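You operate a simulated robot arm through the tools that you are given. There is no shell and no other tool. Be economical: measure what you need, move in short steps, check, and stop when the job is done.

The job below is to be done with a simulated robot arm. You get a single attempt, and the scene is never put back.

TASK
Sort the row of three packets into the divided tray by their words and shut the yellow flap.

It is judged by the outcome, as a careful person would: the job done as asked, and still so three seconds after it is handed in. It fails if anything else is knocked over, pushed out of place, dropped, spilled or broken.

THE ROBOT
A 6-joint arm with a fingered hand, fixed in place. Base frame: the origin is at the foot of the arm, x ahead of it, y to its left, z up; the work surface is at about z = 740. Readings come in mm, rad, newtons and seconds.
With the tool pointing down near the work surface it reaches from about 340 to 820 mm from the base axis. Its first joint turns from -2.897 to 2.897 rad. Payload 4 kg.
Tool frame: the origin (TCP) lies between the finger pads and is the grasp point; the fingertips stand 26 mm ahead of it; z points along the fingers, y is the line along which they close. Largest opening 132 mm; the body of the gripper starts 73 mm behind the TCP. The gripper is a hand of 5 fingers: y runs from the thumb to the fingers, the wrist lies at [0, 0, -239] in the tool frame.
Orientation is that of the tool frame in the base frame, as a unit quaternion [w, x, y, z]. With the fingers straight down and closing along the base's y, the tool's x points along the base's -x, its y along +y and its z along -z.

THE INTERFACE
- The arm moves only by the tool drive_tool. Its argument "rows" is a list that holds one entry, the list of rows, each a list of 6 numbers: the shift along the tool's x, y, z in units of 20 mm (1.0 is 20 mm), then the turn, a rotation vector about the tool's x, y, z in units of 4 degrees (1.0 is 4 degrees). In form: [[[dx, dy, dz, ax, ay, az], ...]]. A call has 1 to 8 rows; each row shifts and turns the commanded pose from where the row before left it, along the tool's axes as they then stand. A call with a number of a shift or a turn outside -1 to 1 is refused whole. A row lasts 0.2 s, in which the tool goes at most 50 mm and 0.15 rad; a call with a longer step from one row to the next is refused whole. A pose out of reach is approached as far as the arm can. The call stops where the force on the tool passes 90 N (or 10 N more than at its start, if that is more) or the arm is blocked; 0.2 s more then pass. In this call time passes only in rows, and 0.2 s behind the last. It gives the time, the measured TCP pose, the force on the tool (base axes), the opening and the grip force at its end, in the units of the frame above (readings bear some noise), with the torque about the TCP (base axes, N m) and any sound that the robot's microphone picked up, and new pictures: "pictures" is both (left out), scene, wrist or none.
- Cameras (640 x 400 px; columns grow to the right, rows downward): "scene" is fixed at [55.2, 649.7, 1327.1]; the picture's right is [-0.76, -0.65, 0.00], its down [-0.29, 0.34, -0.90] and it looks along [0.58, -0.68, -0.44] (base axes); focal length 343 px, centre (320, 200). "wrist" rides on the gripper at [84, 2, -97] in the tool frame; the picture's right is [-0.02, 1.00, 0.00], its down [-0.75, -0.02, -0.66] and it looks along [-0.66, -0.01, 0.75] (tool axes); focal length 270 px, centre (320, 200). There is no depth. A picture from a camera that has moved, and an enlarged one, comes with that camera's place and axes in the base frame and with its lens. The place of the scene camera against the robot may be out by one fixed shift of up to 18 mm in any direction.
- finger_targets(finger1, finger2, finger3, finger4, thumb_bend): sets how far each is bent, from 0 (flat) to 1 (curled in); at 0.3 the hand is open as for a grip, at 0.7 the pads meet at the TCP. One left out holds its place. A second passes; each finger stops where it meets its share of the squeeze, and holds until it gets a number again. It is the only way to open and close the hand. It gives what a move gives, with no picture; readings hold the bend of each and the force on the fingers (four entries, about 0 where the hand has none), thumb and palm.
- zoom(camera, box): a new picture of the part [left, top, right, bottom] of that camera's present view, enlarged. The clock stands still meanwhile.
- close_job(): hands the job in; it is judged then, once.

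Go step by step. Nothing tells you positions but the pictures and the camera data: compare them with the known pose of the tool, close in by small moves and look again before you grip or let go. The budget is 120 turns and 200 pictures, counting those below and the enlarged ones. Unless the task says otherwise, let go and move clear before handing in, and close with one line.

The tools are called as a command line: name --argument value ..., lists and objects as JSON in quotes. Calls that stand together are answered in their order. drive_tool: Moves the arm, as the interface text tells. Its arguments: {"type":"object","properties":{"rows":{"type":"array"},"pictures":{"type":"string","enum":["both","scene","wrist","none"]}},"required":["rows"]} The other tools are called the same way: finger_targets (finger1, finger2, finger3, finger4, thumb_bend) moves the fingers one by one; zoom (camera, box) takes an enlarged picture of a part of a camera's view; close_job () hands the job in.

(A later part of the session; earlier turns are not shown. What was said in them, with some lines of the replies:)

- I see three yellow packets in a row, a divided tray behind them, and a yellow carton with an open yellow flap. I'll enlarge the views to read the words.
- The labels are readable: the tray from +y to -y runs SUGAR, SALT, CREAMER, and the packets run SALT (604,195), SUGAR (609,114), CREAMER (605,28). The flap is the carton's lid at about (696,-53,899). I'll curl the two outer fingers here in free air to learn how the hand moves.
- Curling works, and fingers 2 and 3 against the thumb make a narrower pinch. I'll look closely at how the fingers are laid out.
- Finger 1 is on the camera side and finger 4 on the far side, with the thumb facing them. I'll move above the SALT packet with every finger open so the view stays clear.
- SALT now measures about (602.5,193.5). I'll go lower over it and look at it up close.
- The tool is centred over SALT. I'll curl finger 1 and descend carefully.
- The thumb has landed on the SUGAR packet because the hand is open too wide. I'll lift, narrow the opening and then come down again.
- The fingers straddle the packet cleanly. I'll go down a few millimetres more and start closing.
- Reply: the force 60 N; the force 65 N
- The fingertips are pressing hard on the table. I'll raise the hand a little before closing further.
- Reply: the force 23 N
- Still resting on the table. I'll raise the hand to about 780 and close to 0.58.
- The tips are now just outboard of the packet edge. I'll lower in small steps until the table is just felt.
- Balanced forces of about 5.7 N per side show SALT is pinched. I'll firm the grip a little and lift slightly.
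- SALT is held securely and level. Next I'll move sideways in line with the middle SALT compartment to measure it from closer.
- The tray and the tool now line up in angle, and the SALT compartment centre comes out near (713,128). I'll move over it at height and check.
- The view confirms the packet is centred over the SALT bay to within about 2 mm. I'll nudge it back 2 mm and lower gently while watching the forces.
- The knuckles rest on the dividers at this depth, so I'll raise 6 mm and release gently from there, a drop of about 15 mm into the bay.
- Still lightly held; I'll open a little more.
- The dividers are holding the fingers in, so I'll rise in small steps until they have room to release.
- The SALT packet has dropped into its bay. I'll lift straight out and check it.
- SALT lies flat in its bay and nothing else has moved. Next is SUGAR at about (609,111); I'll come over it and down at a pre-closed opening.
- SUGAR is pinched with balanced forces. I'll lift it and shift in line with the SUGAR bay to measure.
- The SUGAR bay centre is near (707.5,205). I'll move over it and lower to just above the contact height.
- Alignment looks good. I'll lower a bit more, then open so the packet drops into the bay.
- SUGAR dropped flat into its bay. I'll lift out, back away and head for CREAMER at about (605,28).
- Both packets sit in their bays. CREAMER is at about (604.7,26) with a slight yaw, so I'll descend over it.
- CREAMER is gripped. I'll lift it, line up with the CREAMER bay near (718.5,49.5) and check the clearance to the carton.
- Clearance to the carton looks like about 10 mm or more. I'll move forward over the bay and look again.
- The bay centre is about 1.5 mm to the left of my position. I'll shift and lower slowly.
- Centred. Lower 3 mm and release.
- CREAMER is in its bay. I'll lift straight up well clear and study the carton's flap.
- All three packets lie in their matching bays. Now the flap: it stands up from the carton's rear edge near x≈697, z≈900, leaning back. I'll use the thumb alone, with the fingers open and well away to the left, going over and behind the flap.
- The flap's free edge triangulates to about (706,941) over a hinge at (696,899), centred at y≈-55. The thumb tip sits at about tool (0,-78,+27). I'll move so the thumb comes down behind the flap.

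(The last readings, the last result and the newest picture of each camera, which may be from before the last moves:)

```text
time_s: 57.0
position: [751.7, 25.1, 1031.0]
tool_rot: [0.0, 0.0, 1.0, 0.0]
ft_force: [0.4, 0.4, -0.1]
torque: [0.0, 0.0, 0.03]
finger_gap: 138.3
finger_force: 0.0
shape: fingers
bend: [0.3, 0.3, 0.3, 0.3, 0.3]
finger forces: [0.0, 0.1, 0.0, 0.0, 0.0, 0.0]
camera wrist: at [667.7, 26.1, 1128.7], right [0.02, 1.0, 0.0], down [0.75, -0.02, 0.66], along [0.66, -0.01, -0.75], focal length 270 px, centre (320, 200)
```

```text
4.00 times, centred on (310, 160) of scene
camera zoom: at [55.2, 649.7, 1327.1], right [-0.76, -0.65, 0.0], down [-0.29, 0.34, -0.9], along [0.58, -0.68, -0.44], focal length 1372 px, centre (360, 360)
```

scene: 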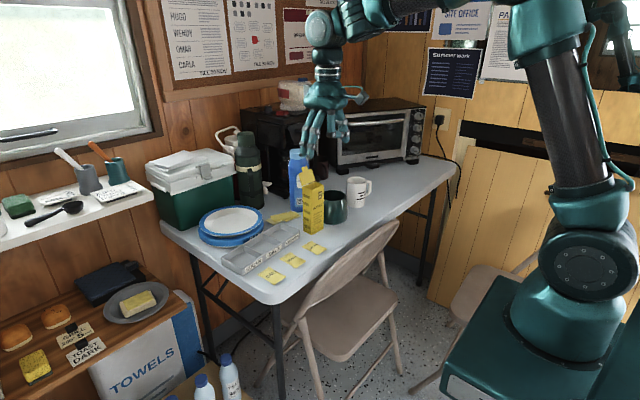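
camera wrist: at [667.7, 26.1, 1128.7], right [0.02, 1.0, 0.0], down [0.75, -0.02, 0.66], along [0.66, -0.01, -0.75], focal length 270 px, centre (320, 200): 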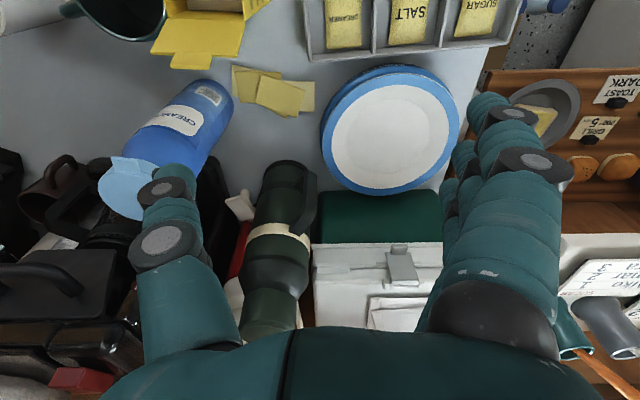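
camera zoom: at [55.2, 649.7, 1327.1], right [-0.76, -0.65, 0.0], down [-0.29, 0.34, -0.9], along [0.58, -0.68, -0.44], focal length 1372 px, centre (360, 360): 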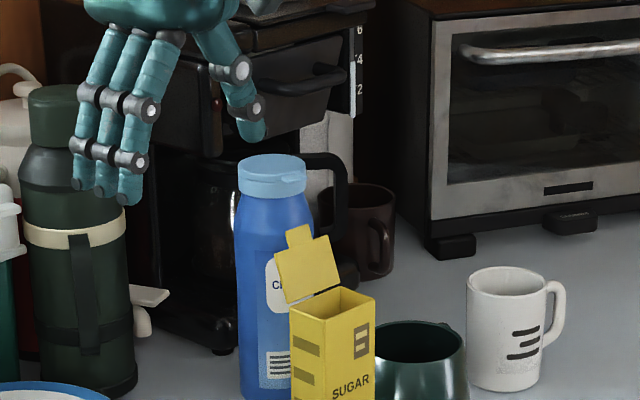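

The way behind the flap is clear: bottle near (803,-128), thermos beyond x=880. I'll descend so the thumb tip is at about z 925.

drive_tool --rows '[[[0, 0, 1, 0, 0, 0], [0, 0, 1, 0, 0, 0], [0, 0, 1, 0, 0, 0], [0, 0, 0.9, 0, 0, 0]]]' --pictures "wrist"

zoom --camera "scene" --box '[260, 130, 340, 210]'

```text
time_s: 58.0
position: [753.2, 25.1, 954.0]
tool_rot: [0.0, -0.001, 1.0, 0.0]
ft_force: [-0.2, -0.7, 0.0]
torque: [-0.02, 0.0, -0.02]
finger_gap: 138.2
finger_force: 0.0
shape: fingers
bend: [0.3, 0.3, 0.3, 0.3, 0.3]
finger forces: [0.0, 0.0, 0.1, 0.0, 0.0, 0.1]
camera wrist: at [668.4, 24.8, 1050.6], right [0.02, 1.0, 0.0], down [0.75, -0.02, 0.66], along [0.66, -0.01, -0.75], focal length 270 px, centre (320, 200)
```

wrist: 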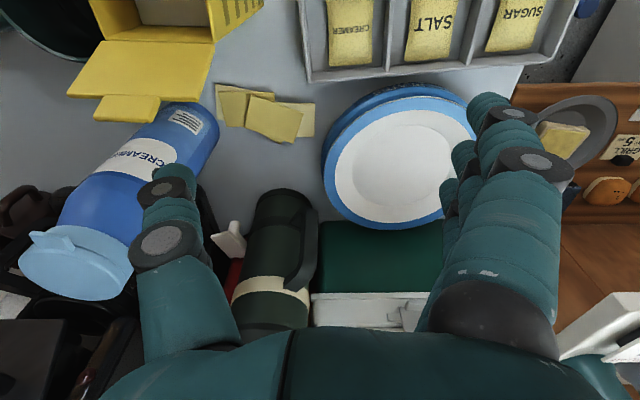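

```text
5.00 times, centred on (300, 170) of scene
camera zoom: at [55.2, 649.7, 1327.1], right [-0.76, -0.65, 0.0], down [-0.29, 0.34, -0.9], along [0.58, -0.68, -0.44], focal length 1715 px, centre (420, 350)
```

zoom: 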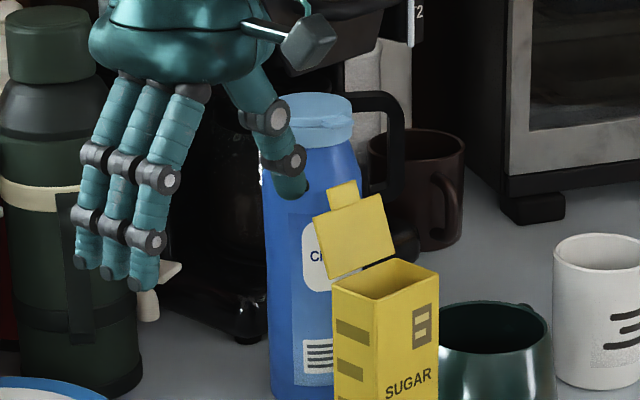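

The thumb is lined up behind the upper flap. I'll move slowly toward the robot (-x) until contact.

drive_tool --rows '[[[0.7, 0, 0, 0, 0, 0], [0.7, 0, 0, 0, 0, 0], [0.4, 0, 0, 0, 0, 0], [0.3, 0, 0, 0, 0, 0]]]' --pictures "wrist"

zoom --camera "scene" --box '[260, 140, 340, 220]'

```text
time_s: 59.0
position: [709.5, 23.2, 955.3]
tool_rot: [0.0, 0.001, 1.0, 0.0]
ft_force: [-0.7, -0.8, 0.8]
torque: [0.0, 0.01, -0.02]
finger_gap: 138.3
finger_force: 0.0
shape: fingers
bend: [0.3, 0.3, 0.3, 0.3, 0.3]
finger forces: [0.0, 0.0, 0.0, 0.0, 0.0, 0.0]
camera wrist: at [625.7, 24.8, 1051.6], right [0.02, 1.0, 0.0], down [0.75, -0.02, 0.66], along [0.66, -0.01, -0.75], focal length 270 px, centre (320, 200)
```

wrist: 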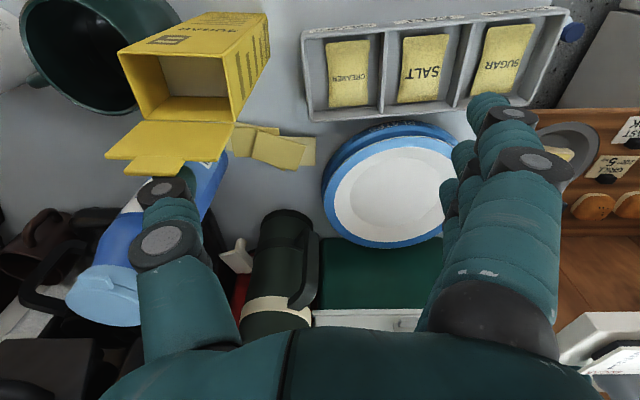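

```text
5.00 times, centred on (300, 180) of scene
camera zoom: at [55.2, 649.7, 1327.1], right [-0.76, -0.65, 0.0], down [-0.29, 0.34, -0.9], along [0.58, -0.68, -0.44], focal length 1715 px, centre (420, 300)
```

zoom: 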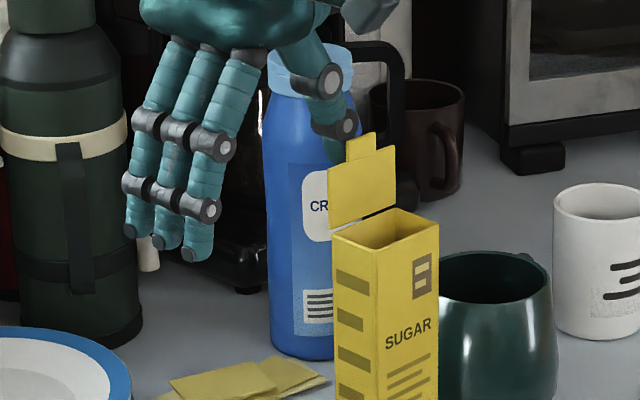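

The flap is swinging freely with no noticeable force and the carton is still. I'll continue in small steps.

drive_tool --rows '[[[0.3, 0, 0, 0, 0, 0], [0.3, 0, 0, 0, 0, 0], [0.3, 0, 0, 0, 0, 0]]]' --pictures "wrist"

zoom --camera "scene" --box '[260, 140, 340, 220]'

```text
time_s: 59.8
position: [691.6, 24.4, 953.9]
tool_rot: [0.0, -0.001, 1.0, 0.0]
ft_force: [-0.4, 0.8, 0.2]
torque: [-0.02, -0.01, -0.01]
finger_gap: 138.3
finger_force: 0.0
shape: fingers
bend: [0.3, 0.3, 0.3, 0.3, 0.3]
finger forces: [0.0, 0.1, 0.0, 0.0, 0.0, 0.1]
camera wrist: at [607.4, 24.9, 1051.9], right [0.02, 1.0, 0.0], down [0.75, -0.02, 0.66], along [0.66, -0.01, -0.75], focal length 270 px, centre (320, 200)
```

wrist: 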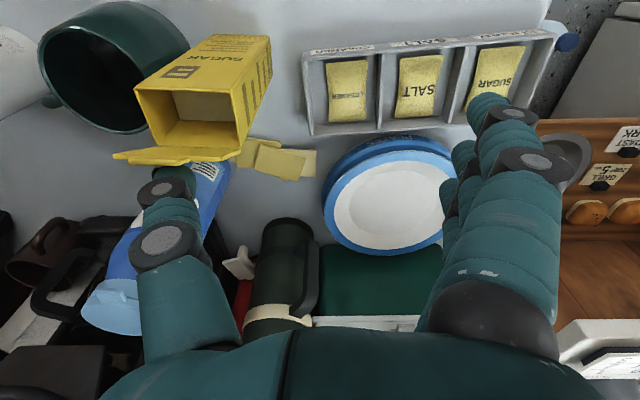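

```text
5.00 times, centred on (300, 180) of scene
camera zoom: at [55.2, 649.7, 1327.1], right [-0.76, -0.65, 0.0], down [-0.29, 0.34, -0.9], along [0.58, -0.68, -0.44], focal length 1715 px, centre (420, 300)
```

zoom: 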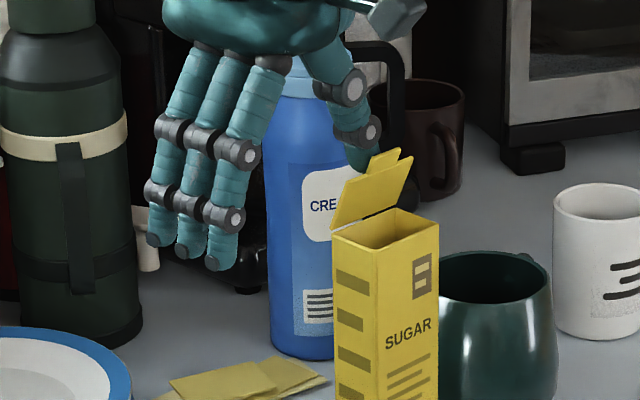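

It has passed vertical and folds toward closed. Next I'll continue forward and begin descending along the arc.

drive_tool --rows '[[[0.35, 0, 0.05, 0, 0, 0], [0.35, 0, 0.1, 0, 0, 0], [0.2, 0, 0.2, 0, 0, 0]]]' --pictures "wrist"

zoom --camera "scene" --box '[260, 140, 340, 220]'

```text
time_s: 60.6
position: [674.5, 23.5, 947.7]
tool_rot: [0.0, 0.0, 1.0, 0.0]
ft_force: [0.6, -0.9, -0.3]
torque: [0.01, 0.0, 0.0]
finger_gap: 138.3
finger_force: 0.1
shape: fingers
bend: [0.3, 0.3, 0.3, 0.3, 0.3]
finger forces: [0.0, 0.0, 0.0, 0.0, 0.0, 0.1]
camera wrist: at [589.4, 25.0, 1045.0], right [0.02, 1.0, 0.0], down [0.75, -0.02, 0.66], along [0.66, -0.01, -0.75], focal length 270 px, centre (320, 200)
```

wrist: 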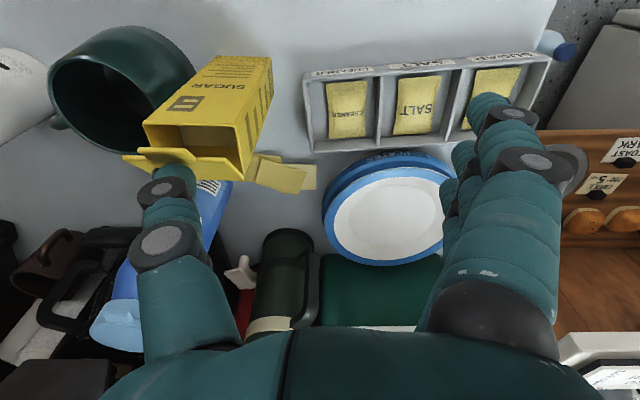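

```text
5.00 times, centred on (300, 180) of scene
camera zoom: at [55.2, 649.7, 1327.1], right [-0.76, -0.65, 0.0], down [-0.29, 0.34, -0.9], along [0.58, -0.68, -0.44], focal length 1715 px, centre (420, 300)
```

zoom: 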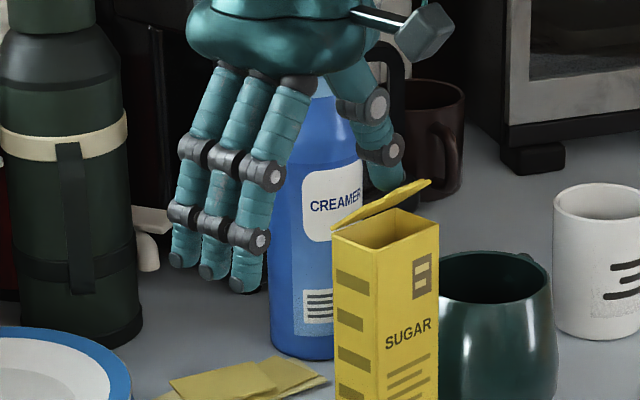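

Nearly shut, with no load and the carton steady. I'll press down gently in small steps.

drive_tool --rows '[[[0.1, 0, 0.3, 0, 0, 0], [0, 0, 0.3, 0, 0, 0]]]' --pictures "wrist"

zoom --camera "scene" --box '[270, 150, 340, 220]'

```text
time_s: 61.2
position: [673.6, 23.9, 936.3]
tool_rot: [0.0, 0.0, 1.0, 0.001]
ft_force: [-0.5, 0.9, 0.8]
torque: [0.03, 0.01, -0.03]
finger_gap: 138.7
finger_force: 0.0
shape: fingers
bend: [0.3, 0.3, 0.3, 0.3, 0.3]
finger forces: [0.0, 0.0, 0.0, 0.0, 0.1, 0.0]
camera wrist: at [588.1, 24.8, 1033.1], right [0.02, 1.0, 0.0], down [0.75, -0.02, 0.66], along [0.66, -0.01, -0.75], focal length 270 px, centre (320, 200)
```

wrist: 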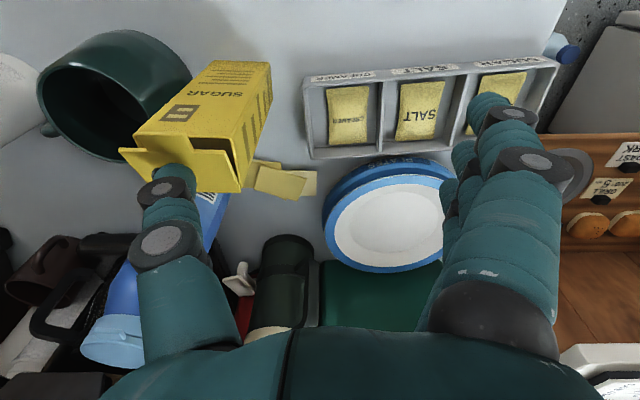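

```text
5.71 times, centred on (305, 185) of scene
camera zoom: at [55.2, 649.7, 1327.1], right [-0.76, -0.65, 0.0], down [-0.29, 0.34, -0.9], along [0.58, -0.68, -0.44], focal length 1960 px, centre (406, 286)
```

zoom: 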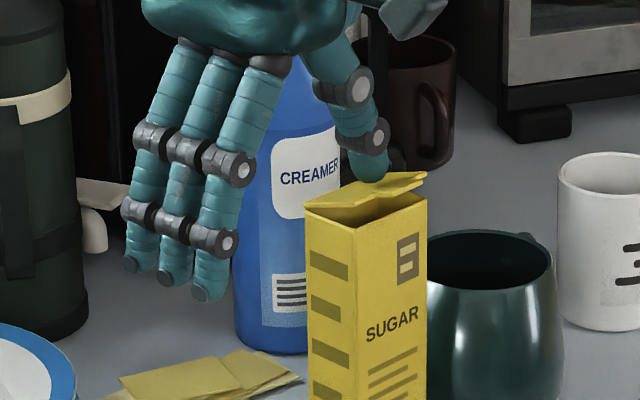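

drive_tool --rows '[[[0, 0, 0.2, 0, 0, 0], [0, 0, 0.15, 0, 0, 0]]]' --pictures "none"

zoom --camera "scene" --box '[270, 150, 340, 220]'

zoom --camera "wrist" --box '[80, 40, 320, 220]'

```text
time_s: 61.8
position: [674.5, 23.7, 930.8]
tool_rot: [0.001, 0.001, 1.0, 0.0]
ft_force: [-0.4, -0.3, 0.7]
torque: [0.0, 0.0, 0.0]
finger_gap: 138.5
finger_force: 0.1
shape: fingers
bend: [0.3, 0.3, 0.3, 0.3, 0.3]
finger forces: [0.0, 0.0, 0.1, 0.1, 0.1, 0.0]
```

```text
5.71 times, centred on (305, 185) of scene
camera zoom: at [55.2, 649.7, 1327.1], right [-0.76, -0.65, 0.0], down [-0.29, 0.34, -0.9], along [0.58, -0.68, -0.44], focal length 1960 px, centre (406, 286)
```

zoom: 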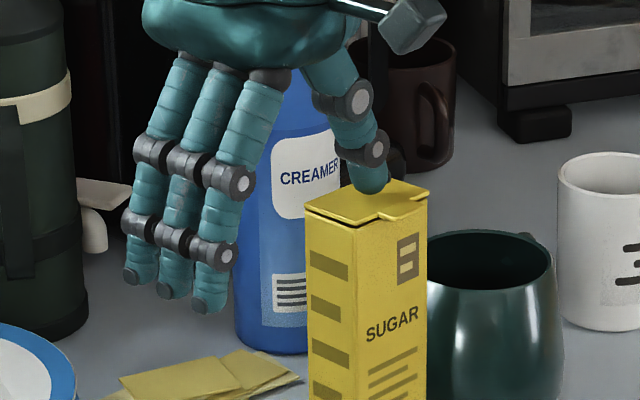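

```text
2.22 times, centred on (200, 130) of wrist
camera zoom: at [588.6, 24.8, 1026.5], right [0.02, 1.0, 0.0], down [0.75, -0.02, 0.66], along [0.66, -0.01, -0.75], focal length 601 px, centre (587, 356)
```

zoom: 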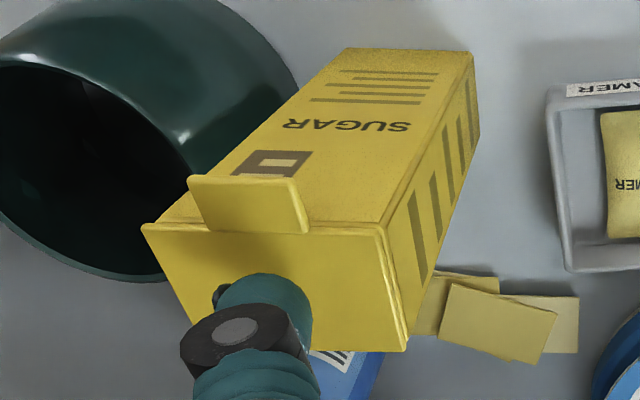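

The flap is almost flat. I'll press a touch more until I feel light resistance.

drive_tool --rows '[[[0, 0, 0.1, 0, 0, 0], [0, 0, 0.1, 0, 0, 0]]]' --pictures "none"

zoom --camera "scene" --box '[270, 150, 340, 220]'

```text
time_s: 62.4
position: [673.5, 22.4, 924.9]
tool_rot: [0.0, -0.001, 1.0, 0.0]
ft_force: [0.8, 0.5, 0.2]
torque: [0.0, -0.03, 0.01]
finger_gap: 138.4
finger_force: 0.2
shape: fingers
bend: [0.3, 0.3, 0.3, 0.3, 0.3]
finger forces: [0.0, 0.1, 0.1, 0.0, 0.1, 0.0]
```

```text
5.71 times, centred on (305, 185) of scene
camera zoom: at [55.2, 649.7, 1327.1], right [-0.76, -0.65, 0.0], down [-0.29, 0.34, -0.9], along [0.58, -0.68, -0.44], focal length 1960 px, centre (406, 286)
```

zoom: 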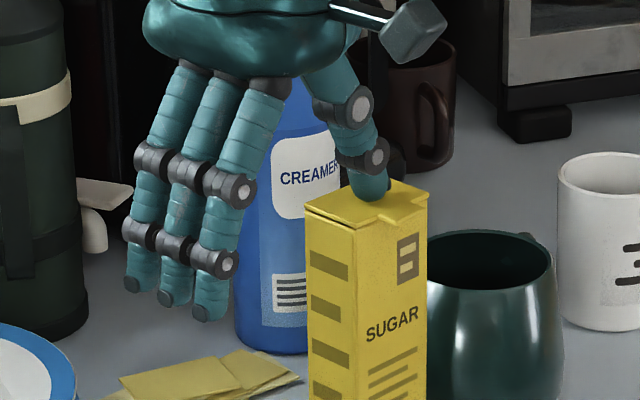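

drive_tool --rows '[[[0, 0, 0.1, 0, 0, 0]]]' --pictures "none"

drive_tool --rows '[[[0, 0, 0.08, 0, 0, 0]]]' --pictures "none"

zoom --camera "scene" --box '[290, 165, 340, 215]'

```text
time_s: 62.8
position: [672.8, 23.8, 923.2]
tool_rot: [0.0, 0.0, 1.0, 0.0]
ft_force: [-1.4, -0.5, 0.8]
torque: [-0.09, 0.02, 0.0]
finger_gap: 138.6
finger_force: 0.3
shape: fingers
bend: [0.3, 0.3, 0.3, 0.3, 0.3]
finger forces: [0.0, 0.0, 0.0, 0.0, 1.2, 0.0]
```

```text
time_s: 63.2
position: [673.4, 23.3, 921.8]
tool_rot: [0.001, 0.0, 1.0, 0.001]
ft_force: [1.3, 0.5, 5.0]
torque: [-0.34, -0.02, 0.01]
finger_gap: 139.6
finger_force: 3.1
shape: fingers
bend: [0.3, 0.3, 0.3, 0.3, 0.3]
finger forces: [0.1, 0.1, 0.0, 0.1, 5.0, 0.1]
```

```text
8.00 times, centred on (315, 190) of scene
camera zoom: at [55.2, 649.7, 1327.1], right [-0.76, -0.65, 0.0], down [-0.29, 0.34, -0.9], along [0.58, -0.68, -0.44], focal length 2744 px, centre (360, 280)
```

zoom: 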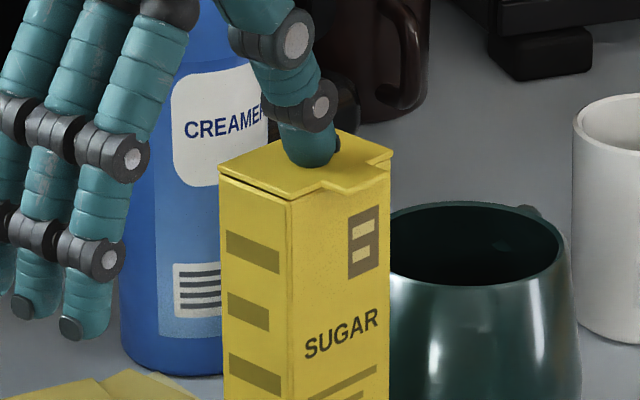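

The flap is flat against the carton, with 5 N of firm resistance. I'll lift straight up and check that it stays shut.

drive_tool --rows '[[[0, 0, -0.3, 0, 0, 0], [0, 0, -0.7, 0, 0, 0], [0, 0, -1, 0, 0, 0], [0, 0, -1, 0, 0, 0], [0, 0, -1, 0, 0, 0], [0.5, 0, -1, 0, 0, 0], [1, 0, -1, 0, 0, 0], [1, 0, 0, 0, 0, 0]]]' --pictures "both"

zoom --camera "scene" --box '[190, 140, 350, 290]'

zoom --camera "scene" --box '[290, 165, 340, 215]'

```text
time_s: 65.0
position: [623.3, 23.1, 1041.0]
tool_rot: [0.0, 0.0, 1.0, 0.0]
ft_force: [-0.2, 0.6, -0.4]
torque: [-0.01, -0.02, -0.01]
finger_gap: 139.2
finger_force: 0.1
shape: fingers
bend: [0.3, 0.3, 0.3, 0.3, 0.3]
finger forces: [0.0, 0.0, 0.1, 0.0, 0.0, 0.0]
camera wrist: at [537.9, 24.5, 1138.5], right [0.02, 1.0, 0.0], down [0.75, -0.02, 0.66], along [0.66, -0.01, -0.75], focal length 270 px, centre (320, 200)
```

scene: 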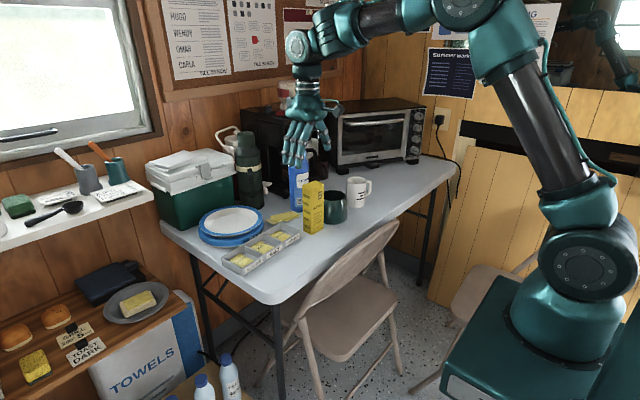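
wrist: 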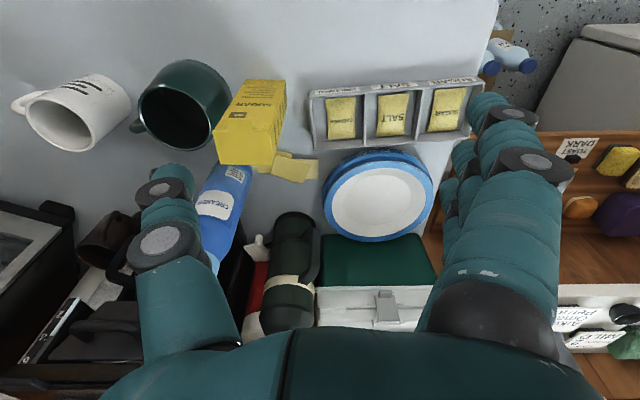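

```text
2.67 times, centred on (270, 215) of scene
camera zoom: at [55.2, 649.7, 1327.1], right [-0.76, -0.65, 0.0], down [-0.29, 0.34, -0.9], along [0.58, -0.68, -0.44], focal length 915 px, centre (453, 160)
```

zoom: 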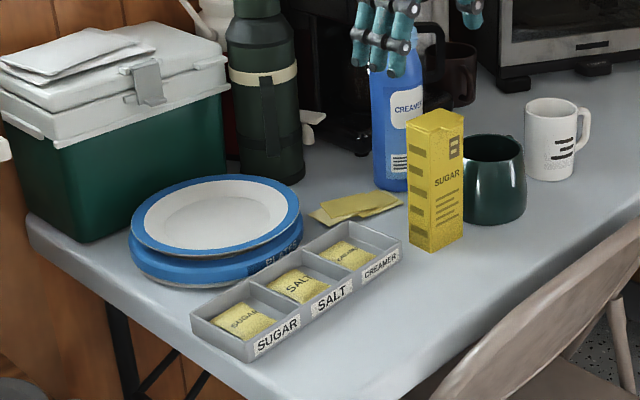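

```text
8.00 times, centred on (315, 190) of scene
camera zoom: at [55.2, 649.7, 1327.1], right [-0.76, -0.65, 0.0], down [-0.29, 0.34, -0.9], along [0.58, -0.68, -0.44], focal length 2744 px, centre (360, 280)
```

zoom: 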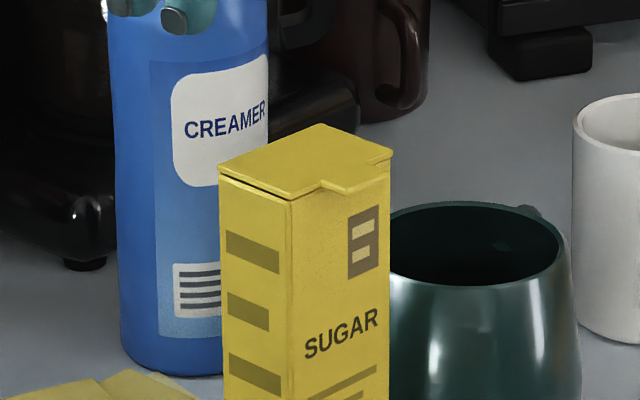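

The flap stays shut, each packet lies in its matching bay, and everything else is where it was. The hand is clear, so I'm handing in.

close_job

```text
The job is handed in.
```

The SALT, SUGAR and CREAMER packets are in their matching tray bays, and the yellow flap on the sugar carton is shut and stayed shut after I lifted the hand clear.
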